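You operate a simulated robot arm through the tools that you are given. There is no shell and no other tool. Be economical: measure what you need, move in short steps, check, and stop when the job is done.

You run a simulated robot arm. Do the job below in one go: nothing can be reset, and whatever is moved stays where it is left.

Task
Stack the pads box marked "33" from the top of the wide table on top of the pads box labelled "34".

The check looks at the end state, three seconds after you hand in, the way a careful person would. Anything else that was tipped, shoved, dropped, spilled or broken makes it a failure.

Robot
A 6-joint arm with a two-finger parallel gripper, fixed in place. Base frame: the origin is at the foot of the arm, x ahead of it, y to its left, z up; the work surface is at about z = 600. Readings come in mm, degrees, newtons and seconds.
With the tool pointing down near the work surface it reaches from about 120 to 600 mm from the base axis. Its first joint turns from -66.0 to 66.0 degrees. Payload 2.7 kg.
The TCP is the grasp point between the finger pads, 23 mm short of the fingertips. In the tool frame z runs along the fingers and y along their closing line. Largest opening 94 mm; finger width 38, thickness 10; the body of the gripper, 54 by 96 mm, starts 39 mm behind the TCP.
Orientation is that of the tool frame in the base frame, as a unit quaternion [w, x, y, z]. With the fingers straight down and closing along the base's y, the tool's x points along the base's -x, its y along +y and its z along -z.

Tools
- The arm moves only by the tool apply_moves. Its arguments are lists of equal length, an entry for each row: "linear": the shift along the tool's x, y, z in mm, a list of three; "turn": the turn, a rotation vector about the tool's x, y, z in degrees, a list of three; "hand": the opening, from 0 (shut) to 1 (fully open). In form: {"linear": [[tx, ty, tz], ...], "turn": [[rx, ry, rz], ...], "hand": [hand, ...]}. A call has 1 to 12 rows; each row is the pose to reach, as a shift and turn from the pose commanded when the call began, along the tool's axes at that moment. Rows are played at 5 a second. More than 50 mm and 8.6 degrees between two rows, or a gripper value outside its range, and nothing of the call is played. Where a pose cannot be reached the arm comes as near as it can. A force on the tool above 40 N (or 10 N above the force at the start of the call, whichever is more), or a blocked arm, ends the call early, and 0.2 s more pass. Each finger travels about 45 mm/s and halts on what it meets, pressing with about 38 N; the grip force reading is that of the motor and also rises with nothing between the fingers. The clock runs only during rows and for 0.2 s after the last one: add rows that repeat a pose to give the fingers time. The reply holds the time, the measured pose of the TCP, the force on the tool along the base axes, the opening and the grip force, in the units named above and with some noise.
- Cameras (640 x 400 px; columns grow to the right, rows downward): "scene" is fixed at [64.8, -433.5, 1390.8]; the picture's right is [0.83, -0.55, 0.00], its down [-0.39, -0.58, -0.72] and it looks along [0.40, 0.60, -0.70] (base axes); focal length 362 px, centre (320, 200). "wrist" rides on the gripper at [86, 16, -75] in the tool frame; the picture's right is [-0.18, 0.98, 0.00], its down [-0.58, -0.11, -0.81] and it looks along [-0.79, -0.15, 0.59] (tool axes); focal length 243 px, centre (320, 200). There is no depth. A picture from a camera that has moved, and an enlarged one, comes with that camera's place and axes in the base frame and with its lens.
- get_image(camera): a new picture of that camera. It takes no simulated time.
- close_up(camera, box): a new picture of the part [left, top, right, bottom] of that camera's present view, enlarged. It takes no simulated time.
- sign_off(): hands the job in; it is judged then, once.

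Work in short steps. Places have to be worked out from the pictures, the camera data and where the tool is seen: move nearer, look again, correct. Check each grasp and each placing, and mend what went wrong. You have 90 turns and 38 pictures in all, those below and enlarged ones among them. Open the gripper and draw the arm clear of the work before you hand the job in, unless the task says otherwise; then end with one line.

The tools are called after "Request:" as name(argument=value, ...) on one line, values as JSON. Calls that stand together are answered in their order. apply_moves: Moves the arm, as the interface text tells. Its arguments: {"type":"object","properties":{"linear":{"type":"array","items":{"type":"array","items":{"type":"number"}}},"turn":{"type":"array","items":{"type":"array","items":{"type":"number"}}},"hand":{"type":"array","items":{"type":"number"}}},"required":["linear","turn","hand"]} The other tools are called the same way: get_image (camera) takes a picture; close_up (camera, box) takes an enlarged picture of a part of a camera's view; sign_off () hands the job in.

At the start:

```text
t: 0.0
tcp_pos: [380.9, 182.6, 866.9]
orientation: [0.0, 0.0, 1.0, 0.001]
contact_force: [0.6, 0.1, -0.1]
gripper_width: 94.1
grasp_force: 0.2
```

scene: 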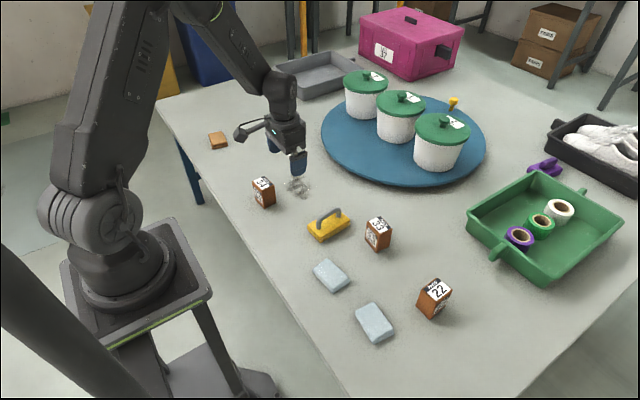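
wrist: 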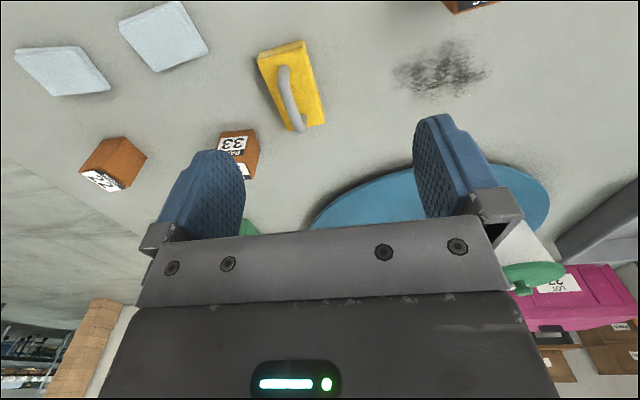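

The scene shows small brown boxes near (263,191), (378,233) and (434,298). I'll enlarge these to read the labels.

Request:
close_up(camera="scene", box=[230, 160, 310, 210])

Request:
close_up(camera="scene", box=[300, 190, 460, 290])

```text
8.00 times, centred on (270, 185) of scene
camera zoom: at [64.8, -433.5, 1390.8], right [0.83, -0.55, 0.0], down [-0.39, -0.58, -0.72], along [0.4, 0.6, -0.7], focal length 2893 px, centre (720, 320)
```

zoom: 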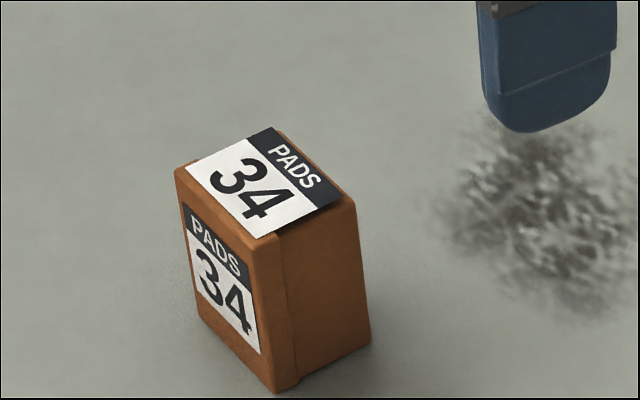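

```text
4.00 times, centred on (380, 240) of scene
camera zoom: at [64.8, -433.5, 1390.8], right [0.83, -0.55, 0.0], down [-0.39, -0.58, -0.72], along [0.4, 0.6, -0.7], focal length 1446 px, centre (80, 40)
```

zoom: 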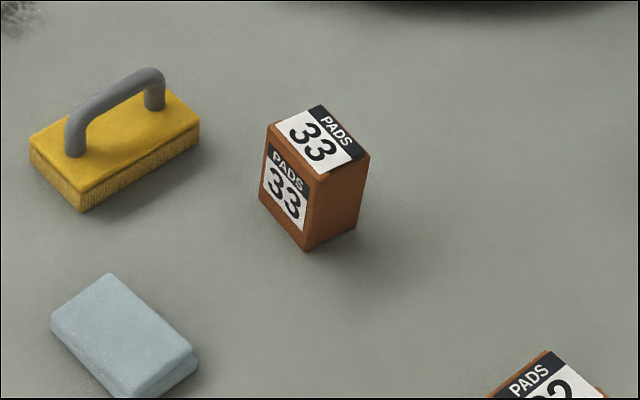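

Box 34 is at about (370, 331) with a yaw of about 6°. Box 33 is at about (552, 10), yaw near 0, with a footprint of about 44 x 50. I'll move above 33 while staying high, then look with the wrist camera.

Request:
apply_moves(linear=[[-28, -28, 13], [-57, -57, 26], [-85, -86, 39], [-114, -115, 52], [-142, -143, 65], [-171, -172, 80], [-171, -172, 80], [-171, -172, 80]], turn=[[0, 0, 0], [0, 0, 0], [0, 0, 0], [0, 0, 0], [0, 0, 0], [0, 0, 0], [0, 0, 0], [0, 0, 0]], hand=[1, 1, 1, 1, 1, 1, 1, 1])

Request:
get_image(camera="wrist")

Request:
get_image(camera="scene")

```text
t: 1.8
tcp_pos: [553.7, 12.2, 788.6]
orientation: [0.0, 0.0, 1.0, 0.001]
contact_force: [0.4, 0.1, 1.2]
gripper_width: 93.9
grasp_force: 0.1
```

```text
33 pictures are left
camera wrist: at [467.2, 26.3, 863.5], right [0.18, 0.98, 0.0], down [0.58, -0.11, 0.81], along [0.79, -0.15, -0.59], focal length 243 px, centre (320, 200)
```

wrist: 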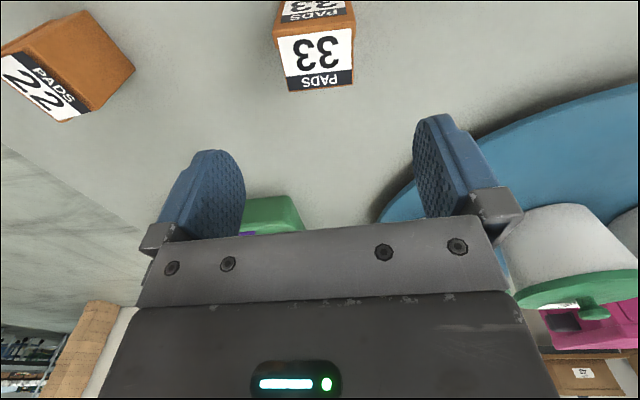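

```text
32 pictures are left
```

scene: 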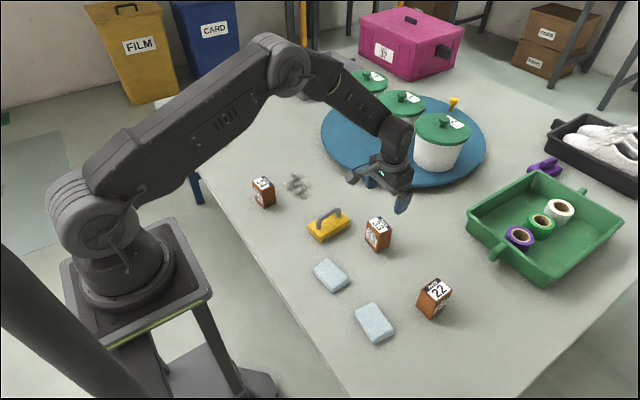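

The box top is visible in the wrist view. It puts the centre near (549, 9) with perhaps a few degrees of negative yaw, so I'll enlarge both views to refine that.

Request:
close_up(camera="wrist", box=[240, 0, 400, 100])

Request:
close_up(camera="scene", box=[338, 208, 418, 258])

```text
4.00 times, centred on (320, 50) of wrist
camera zoom: at [467.2, 26.3, 863.5], right [0.18, 0.98, 0.0], down [0.58, -0.11, 0.81], along [0.79, -0.15, -0.59], focal length 970 px, centre (320, 800)
```

zoom: 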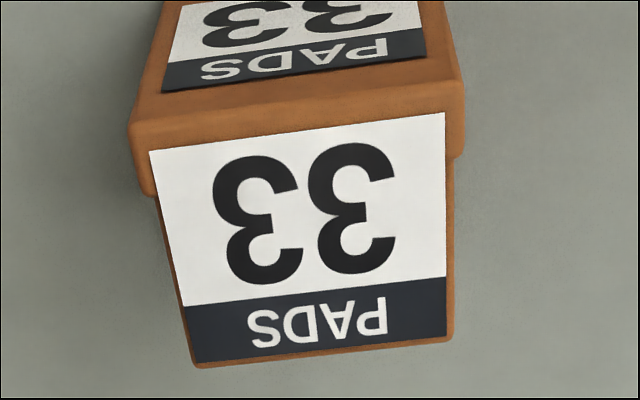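

```text
8.00 times, centred on (378, 233) of scene
camera zoom: at [64.8, -433.5, 1390.8], right [0.83, -0.55, 0.0], down [-0.39, -0.58, -0.72], along [0.4, 0.6, -0.7], focal length 2893 px, centre (-144, -64)
```

zoom: 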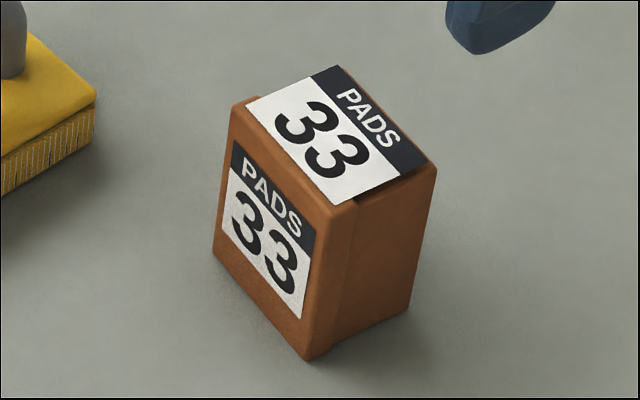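

Refined estimate for 33: centre (549, 10), yaw -4°, top at about z 680. It has a slightly proud lid slab on its -x end, so I'll grip along x, where the faces are flat. I'll turn the tool +86° about base z first.

Request:
apply_moves(linear=[[0, 0, 0], [0, 0, 0], [0, 0, 0], [0, 0, 0], [0, 0, 0], [0, 0, 0], [0, 0, 0], [0, 0, 0], [0, 0, 0], [0, 0, 0], [0, 0, 0], [0, 0, 0]], turn=[[0, 0, -7.82], [0, 0, -15.64], [0, 0, -23.45], [0, 0, -31.27], [0, 0, -39.09], [0, 0, -46.91], [0, 0, -54.73], [0, 0, -62.55], [0, 0, -70.36], [0, 0, -78.18], [0, 0, -86], [0, 0, -86]], hand=[1, 1, 1, 1, 1, 1, 1, 1, 1, 1, 1, 1])

Request:
get_image(camera="wrist")

```text
t: 4.4
tcp_pos: [551.2, 10.7, 786.3]
orientation: [0.0, -0.682, 0.731, 0.001]
contact_force: [1.0, -0.2, -0.3]
gripper_width: 93.9
grasp_force: 0.0
```

```text
29 pictures are left
camera wrist: at [528.3, -75.0, 861.5], right [-0.97, 0.25, 0.0], down [0.15, 0.57, 0.81], along [0.2, 0.78, -0.59], focal length 243 px, centre (320, 200)
```

wrist: 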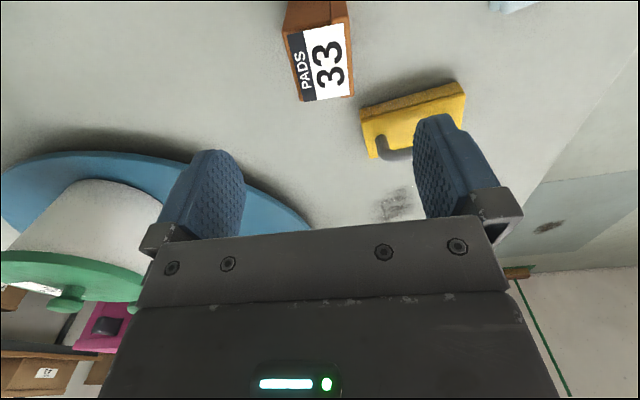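

The wrist view puts the box centre at about (549, 8), and the fingers will straddle it along x. I'll descend to TCP z≈655 with a slight correction.

Request:
apply_moves(linear=[[2, 3, 30], [2, 3, 60], [2, 3, 85], [2, 3, 105], [2, 3, 120], [2, 3, 131], [2, 3, 131]], turn=[[0, 0, 0], [0, 0, 0], [0, 0, 0], [0, 0, 0], [0, 0, 0], [0, 0, 0], [0, 0, 0]], hand=[1, 1, 1, 1, 1, 1, 1])

Request:
close_up(camera="scene", box=[298, 160, 458, 260])

Request:
get_image(camera="wrist")

```text
t: 6.0
tcp_pos: [547.9, 8.7, 656.1]
orientation: [0.001, -0.682, 0.732, 0.0]
contact_force: [-0.2, -0.5, 0.1]
gripper_width: 94.1
grasp_force: 0.1
```

```text
4.00 times, centred on (378, 210) of scene
camera zoom: at [64.8, -433.5, 1390.8], right [0.83, -0.55, 0.0], down [-0.39, -0.58, -0.72], along [0.4, 0.6, -0.7], focal length 1446 px, centre (88, 160)
```

zoom: 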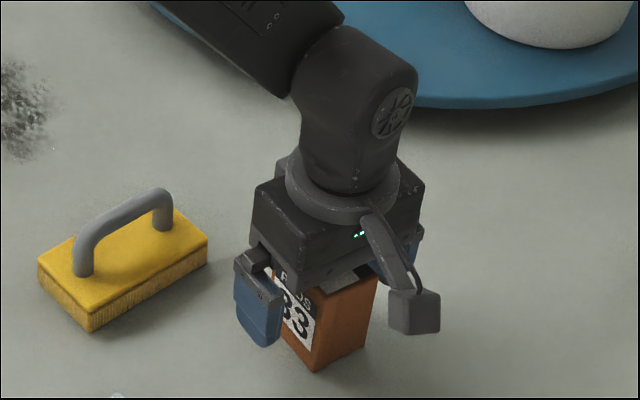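

```text
27 pictures are left
camera wrist: at [525.3, -77.5, 730.5], right [-0.97, 0.25, 0.0], down [0.15, 0.57, 0.81], along [0.2, 0.78, -0.59], focal length 243 px, centre (320, 200)
```

wrist: 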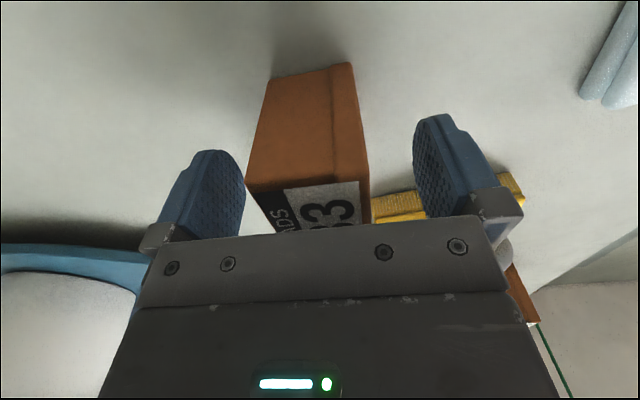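

The box sits between the fingers and the gripper body is clear of its top. Closing now.

Request:
apply_moves(linear=[[0, 0, 0], [0, 0, 0], [0, 0, 0], [0, 0, 0], [0, 0, 0], [0, 0, 0], [0, 0, 0]], turn=[[0, 0, 0], [0, 0, 0], [0, 0, 0], [0, 0, 0], [0, 0, 0], [0, 0, 0], [0, 0, 0]], hand=[0.7, 0.5, 0.4, 0.35, 0.3, 0.3, 0.3])

Request:
get_image(camera="wrist")

```text
t: 7.6
tcp_pos: [547.3, 8.5, 656.8]
orientation: [0.0, -0.682, 0.731, 0.001]
contact_force: [0.3, 0.8, 1.1]
gripper_width: 45.6
grasp_force: 37.7
```

```text
26 pictures are left
camera wrist: at [525.2, -77.5, 730.6], right [-0.97, 0.25, 0.0], down [0.15, 0.57, 0.81], along [0.2, 0.78, -0.59], focal length 243 px, centre (320, 200)
```

wrist: 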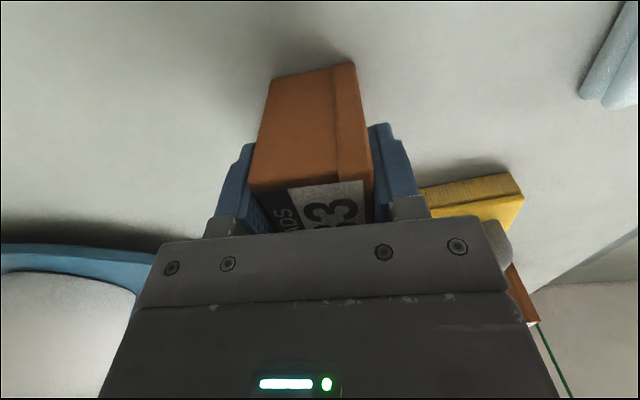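

Gripped at 45.6 mm with 38 N, and the box moved only slightly. I'll lift straight up.

Request:
apply_moves(linear=[[0, 0, -15], [0, 0, -45], [0, 0, -85], [0, 0, -125], [0, 0, -165], [0, 0, -195], [0, 0, -195]], turn=[[0, 0, 0], [0, 0, 0], [0, 0, 0], [0, 0, 0], [0, 0, 0], [0, 0, 0], [0, 0, 0]], hand=[0.3, 0.3, 0.3, 0.3, 0.3, 0.3, 0.3])

Request:
get_image(camera="wrist")

Request:
close_up(camera="scene", box=[298, 120, 458, 220])

```text
t: 9.2
tcp_pos: [546.9, 9.0, 851.4]
orientation: [0.001, -0.682, 0.731, 0.002]
contact_force: [1.1, 0.0, -1.2]
gripper_width: 45.7
grasp_force: 37.8
```

```text
25 pictures are left
camera wrist: at [523.7, -76.6, 925.4], right [-0.97, 0.25, 0.0], down [0.15, 0.57, 0.81], along [0.2, 0.78, -0.59], focal length 243 px, centre (320, 200)
```

wrist: 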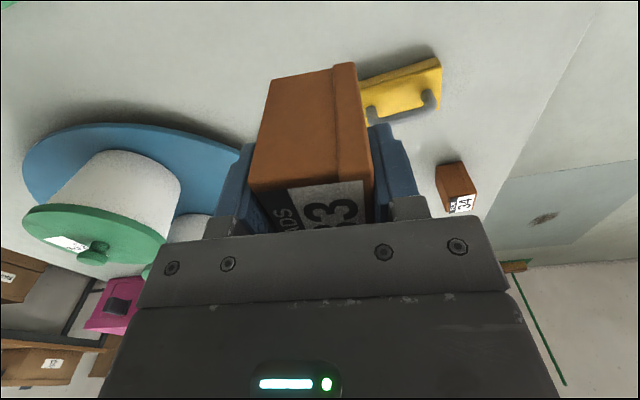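

```text
4.00 times, centred on (378, 170) of scene
camera zoom: at [64.8, -433.5, 1390.8], right [0.83, -0.55, 0.0], down [-0.39, -0.58, -0.72], along [0.4, 0.6, -0.7], focal length 1446 px, centre (88, 320)
```

zoom: 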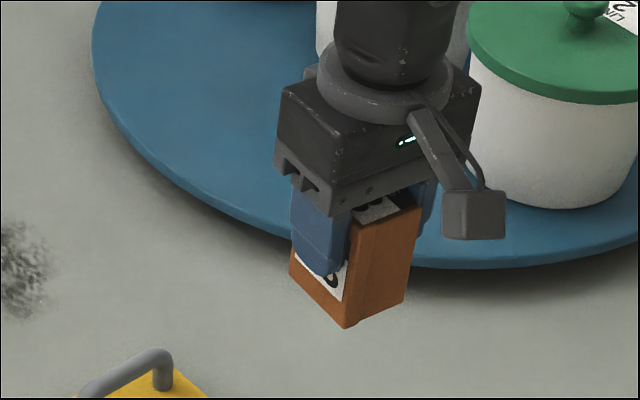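

The lift is clean. Next I'll move to a vantage point near (455, 250), high up, so the wrist camera can see 34 beside the held box.

Request:
apply_moves(linear=[[-33, 15, 0], [-67, 31, 0], [-100, 47, 0], [-134, 62, 0], [-167, 78, 0], [-201, 93, 0], [-234, 109, 0], [-234, 109, 0], [-234, 109, 0]], turn=[[0, 0, 0], [0, 0, 0], [0, 0, 0], [0, 0, 0], [0, 0, 0], [0, 0, 0], [0, 0, 0], [0, 0, 0], [0, 0, 0]], hand=[0.3, 0.3, 0.3, 0.3, 0.3, 0.3, 0.3, 0.3, 0.3])

Request:
get_image(camera="wrist")

Request:
close_up(camera="wrist", box=[360, 30, 520, 130])

```text
t: 11.2
tcp_pos: [455.5, 250.6, 849.7]
orientation: [0.0, -0.682, 0.731, 0.001]
contact_force: [0.1, 0.4, -1.5]
gripper_width: 45.5
grasp_force: 37.7
```

```text
23 pictures are left
camera wrist: at [433.0, 165.1, 924.8], right [-0.97, 0.25, 0.0], down [0.15, 0.57, 0.81], along [0.2, 0.78, -0.59], focal length 243 px, centre (320, 200)
```

wrist: 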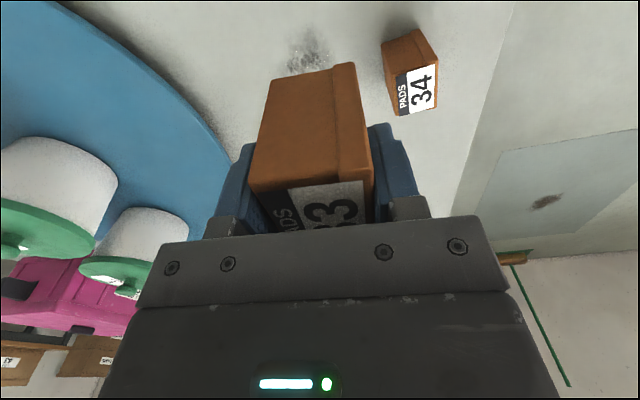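

```text
4.00 times, centred on (440, 80) of wrist
camera zoom: at [433.0, 165.1, 924.8], right [-0.97, 0.25, 0.0], down [0.15, 0.57, 0.81], along [0.2, 0.78, -0.59], focal length 970 px, centre (-160, 680)
```

zoom: 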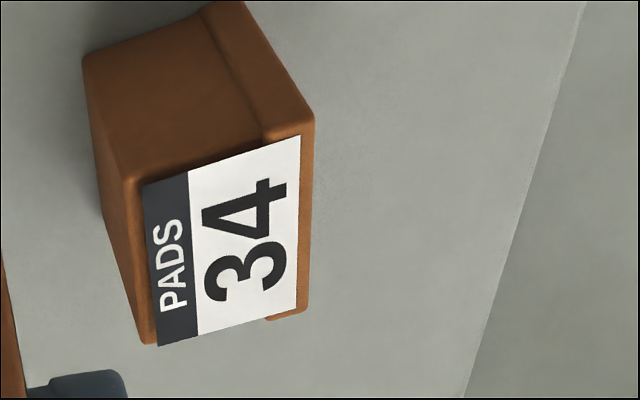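

Box 34 measures about (369, 329) with a yaw of about +5° and its top near z 675. I'll go above it, turning +9° to line up with the held box, and descend to leave a gap of about 20 mm.

Request:
apply_moves(linear=[[-24, 30, 0], [-47, 61, 0], [-71, 91.5, 0], [-71, 91.5, 0], [-71, 91.5, 30], [-71, 91.5, 60], [-71, 91.5, 85], [-71, 91.5, 98], [-71, 91.5, 98]], turn=[[0, 0, -3], [0, 0, -6], [0, 0, -9], [0, 0, -9], [0, 0, -9], [0, 0, -9], [0, 0, -9], [0, 0, -9], [0, 0, -9]], hand=[0.3, 0.3, 0.3, 0.3, 0.3, 0.3, 0.3, 0.3, 0.3])

Request:
close_up(camera="scene", box=[223, 130, 319, 220])

Request:
get_image(camera="wrist")

```text
t: 13.2
tcp_pos: [368.3, 328.3, 751.7]
orientation: [0.0, 0.737, -0.676, -0.001]
contact_force: [0.4, 0.2, -1.6]
gripper_width: 45.5
grasp_force: 38.9
```

```text
4.44 times, centred on (271, 175) of scene
camera zoom: at [64.8, -433.5, 1390.8], right [0.83, -0.55, 0.0], down [-0.39, -0.58, -0.72], along [0.4, 0.6, -0.7], focal length 1607 px, centre (538, 311)
```

zoom: 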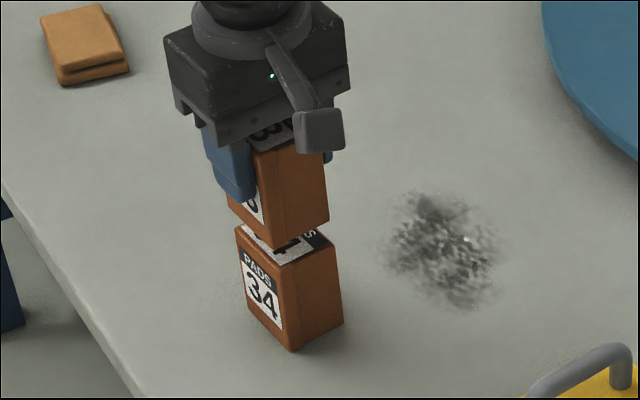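

```text
20 pictures are left
camera wrist: at [359.3, 239.9, 825.6], right [-1.0, 0.1, 0.0], down [0.06, 0.59, 0.81], along [0.08, 0.8, -0.59], focal length 243 px, centre (320, 200)
```

wrist: 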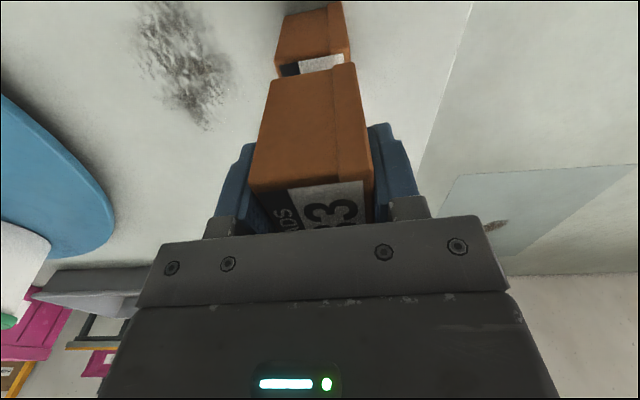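

Alignment looks close. I'll zoom in on the gap to check the offset before lowering.

Request:
close_up(camera="scene", box=[268, 172, 300, 192])

Request:
close_up(camera="scene", box=[246, 160, 310, 212])

Request:
close_up(camera="wrist", box=[250, 0, 378, 80])

```text
16.00 times, centred on (284, 182) of scene
camera zoom: at [64.8, -433.5, 1390.8], right [0.83, -0.55, 0.0], down [-0.39, -0.58, -0.72], along [0.4, 0.6, -0.7], focal length 5786 px, centre (896, 488)
```

zoom: 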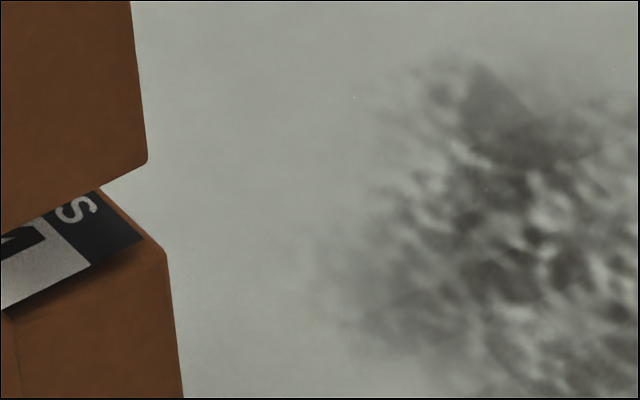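

```text
7.69 times, centred on (278, 186) of scene
camera zoom: at [64.8, -433.5, 1390.8], right [0.83, -0.55, 0.0], down [-0.39, -0.58, -0.72], along [0.4, 0.6, -0.7], focal length 2782 px, centre (643, 308)
```

zoom: 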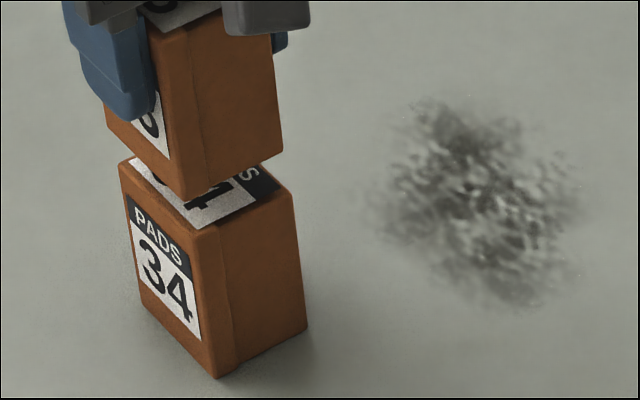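

```text
5.00 times, centred on (314, 40) of wrist
camera zoom: at [359.3, 239.9, 825.6], right [-1.0, 0.1, 0.0], down [0.06, 0.59, 0.81], along [0.08, 0.8, -0.59], focal length 1213 px, centre (350, 1000)
```

zoom: 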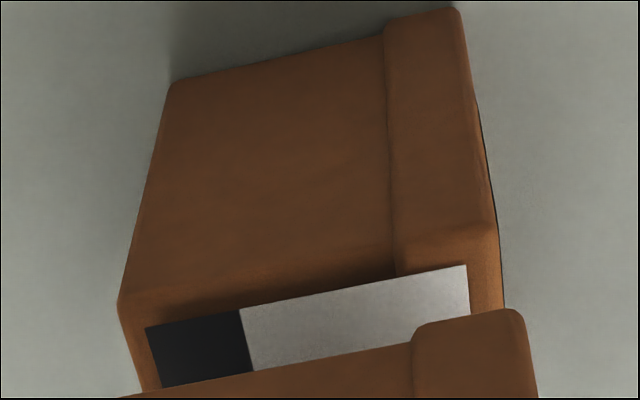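

The wrist view puts 33 within 1 mm of 34's edges, and the scene view suggests about 2 mm toward -x/+y. I'll nudge by (1, -1) and lower 16 mm of the roughly 20 mm gap.

Request:
apply_moves(linear=[[1, -1, 0], [1, -1, 8], [1, -1, 13], [1, -1, 16], [1, -1, 16]], turn=[[0, 0, 0], [0, 0, 0], [0, 0, 0], [0, 0, 0], [0, 0, 0]], hand=[0.3, 0.3, 0.3, 0.3, 0.3])

Request:
close_up(camera="scene", box=[246, 160, 310, 212])

```text
t: 14.4
tcp_pos: [370.9, 328.0, 739.0]
orientation: [-0.001, 0.738, -0.675, -0.001]
contact_force: [0.2, 0.2, -0.7]
gripper_width: 45.3
grasp_force: 37.8
```

```text
7.69 times, centred on (278, 186) of scene
camera zoom: at [64.8, -433.5, 1390.8], right [0.83, -0.55, 0.0], down [-0.39, -0.58, -0.72], along [0.4, 0.6, -0.7], focal length 2782 px, centre (643, 308)
```

zoom: 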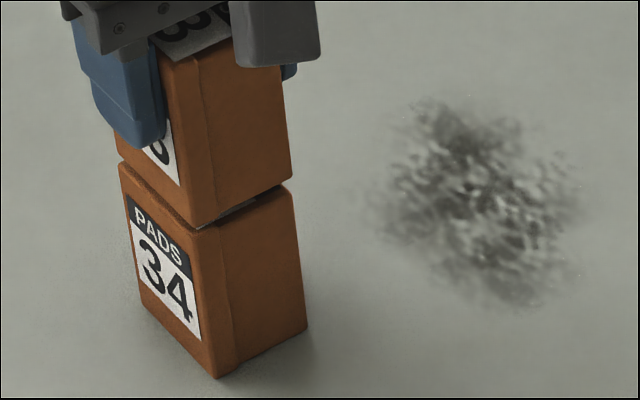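

Alignment is good, with only a small gap left. I'll lower in 1 mm steps and watch the force.

Request:
apply_moves(linear=[[0, 0, 1], [0, 0, 2], [0, 0, 3], [0, 0, 3]], turn=[[0, 0, 0], [0, 0, 0], [0, 0, 0], [0, 0, 0]], hand=[0.3, 0.3, 0.3, 0.3])

```text
t: 15.4
tcp_pos: [371.3, 325.7, 736.3]
orientation: [-0.001, 0.737, -0.676, -0.001]
contact_force: [0.7, 0.3, -1.4]
gripper_width: 45.6
grasp_force: 38.2
```

Request:
apply_moves(linear=[[0, 0, 0.7], [0, 0, 1.4], [0, 0, 2], [0, 0, 2]], turn=[[0, 0, 0], [0, 0, 0], [0, 0, 0], [0, 0, 0]], hand=[0.3, 0.3, 0.3, 0.3])

Request:
close_up(camera="scene", box=[246, 160, 310, 212])

```text
t: 16.4
tcp_pos: [372.7, 327.7, 733.6]
orientation: [0.0, 0.737, -0.675, -0.001]
contact_force: [-1.5, -3.5, 11.4]
gripper_width: 45.7
grasp_force: 37.9
```

```text
7.69 times, centred on (278, 186) of scene
camera zoom: at [64.6, -433.7, 1390.7], right [0.83, -0.55, 0.0], down [-0.39, -0.58, -0.72], along [0.4, 0.6, -0.7], focal length 2782 px, centre (643, 308)
```

zoom: 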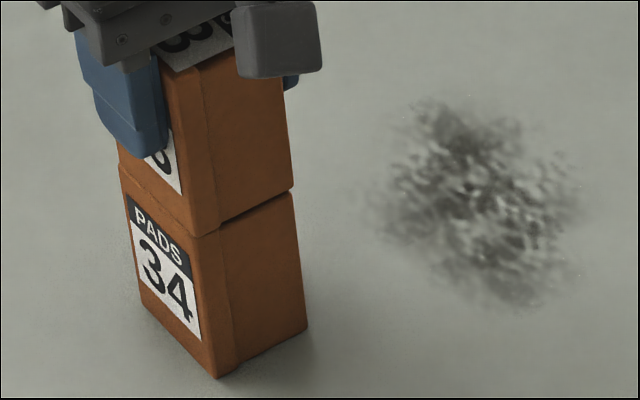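

Contact is made at 11 N and the boxes are flush and aligned. I'll open the fingers gradually in place.

Request:
apply_moves(linear=[[0, 0, -0.3], [0, 0, -0.3], [0, 0, -0.3], [0, 0, -0.3], [0, 0, -0.3], [0, 0, -0.3], [0, 0, -0.3], [0, 0, -0.3]], turn=[[0, 0, 0], [0, 0, 0], [0, 0, 0], [0, 0, 0], [0, 0, 0], [0, 0, 0], [0, 0, 0], [0, 0, 0]], hand=[0.5, 0.55, 0.65, 0.75, 0.85, 0.95, 1, 1])

Request:
get_image(camera="wrist")

```text
t: 18.2
tcp_pos: [371.0, 327.7, 732.4]
orientation: [-0.001, 0.737, -0.676, -0.001]
contact_force: [0.3, -0.3, -0.6]
gripper_width: 93.8
grasp_force: 0.0
```

```text
14 pictures are left
camera wrist: at [361.3, 238.5, 807.1], right [-1.0, 0.1, 0.0], down [0.06, 0.59, 0.81], along [0.08, 0.8, -0.59], focal length 243 px, centre (320, 200)
```

wrist: 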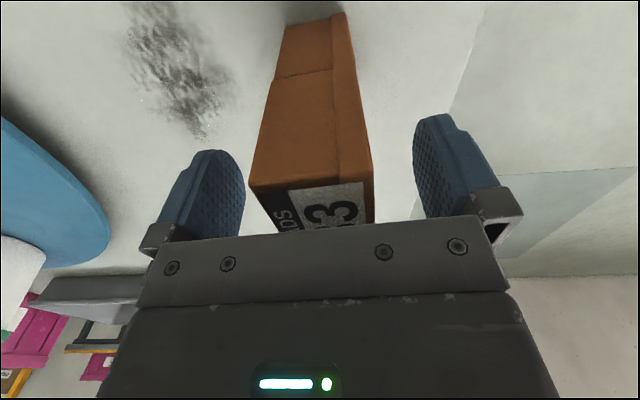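

The box is released, standing, and clear of both fingers. I'll retract straight up.

Request:
apply_moves(linear=[[0, 0, -10], [0, 0, -30], [0, 0, -60], [0, 0, -95], [0, 0, -130], [0, 0, -165], [0, 0, -165]], turn=[[0, 0, 0], [0, 0, 0], [0, 0, 0], [0, 0, 0], [0, 0, 0], [0, 0, 0], [0, 0, 0]], hand=[1, 1, 1, 1, 1, 1, 1])

Request:
get_image(camera="scene")

Request:
close_up(camera="scene", box=[230, 140, 310, 210])

```text
t: 19.8
tcp_pos: [370.1, 324.8, 901.4]
orientation: [0.0, 0.737, -0.676, -0.001]
contact_force: [-1.1, 0.4, 0.5]
gripper_width: 94.0
grasp_force: 0.0
```

```text
13 pictures are left
```

scene: 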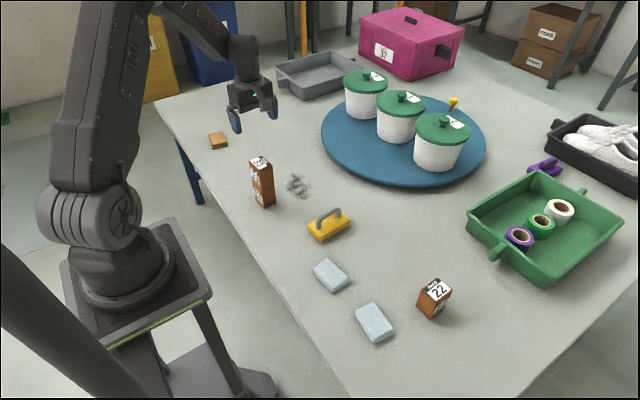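

```text
5.71 times, centred on (270, 175) of scene
camera zoom: at [64.8, -433.5, 1390.8], right [0.83, -0.55, 0.0], down [-0.39, -0.58, -0.72], along [0.4, 0.6, -0.7], focal length 2066 px, centre (606, 343)
```

zoom: 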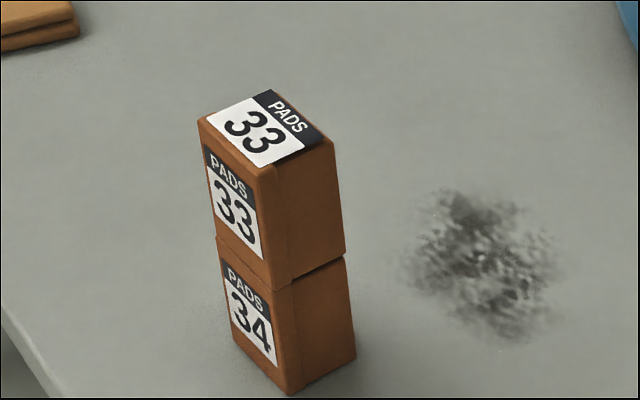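

The stack stands upright and aligned, nothing else was disturbed, and the arm is clear with the gripper open. Handing in.

Request:
sign_off()

```text
The job is handed in.
```

Pads box 33 is stacked upright and aligned on pads box 34; the gripper is open, the arm is clear, and nothing else on the table was disturbed.
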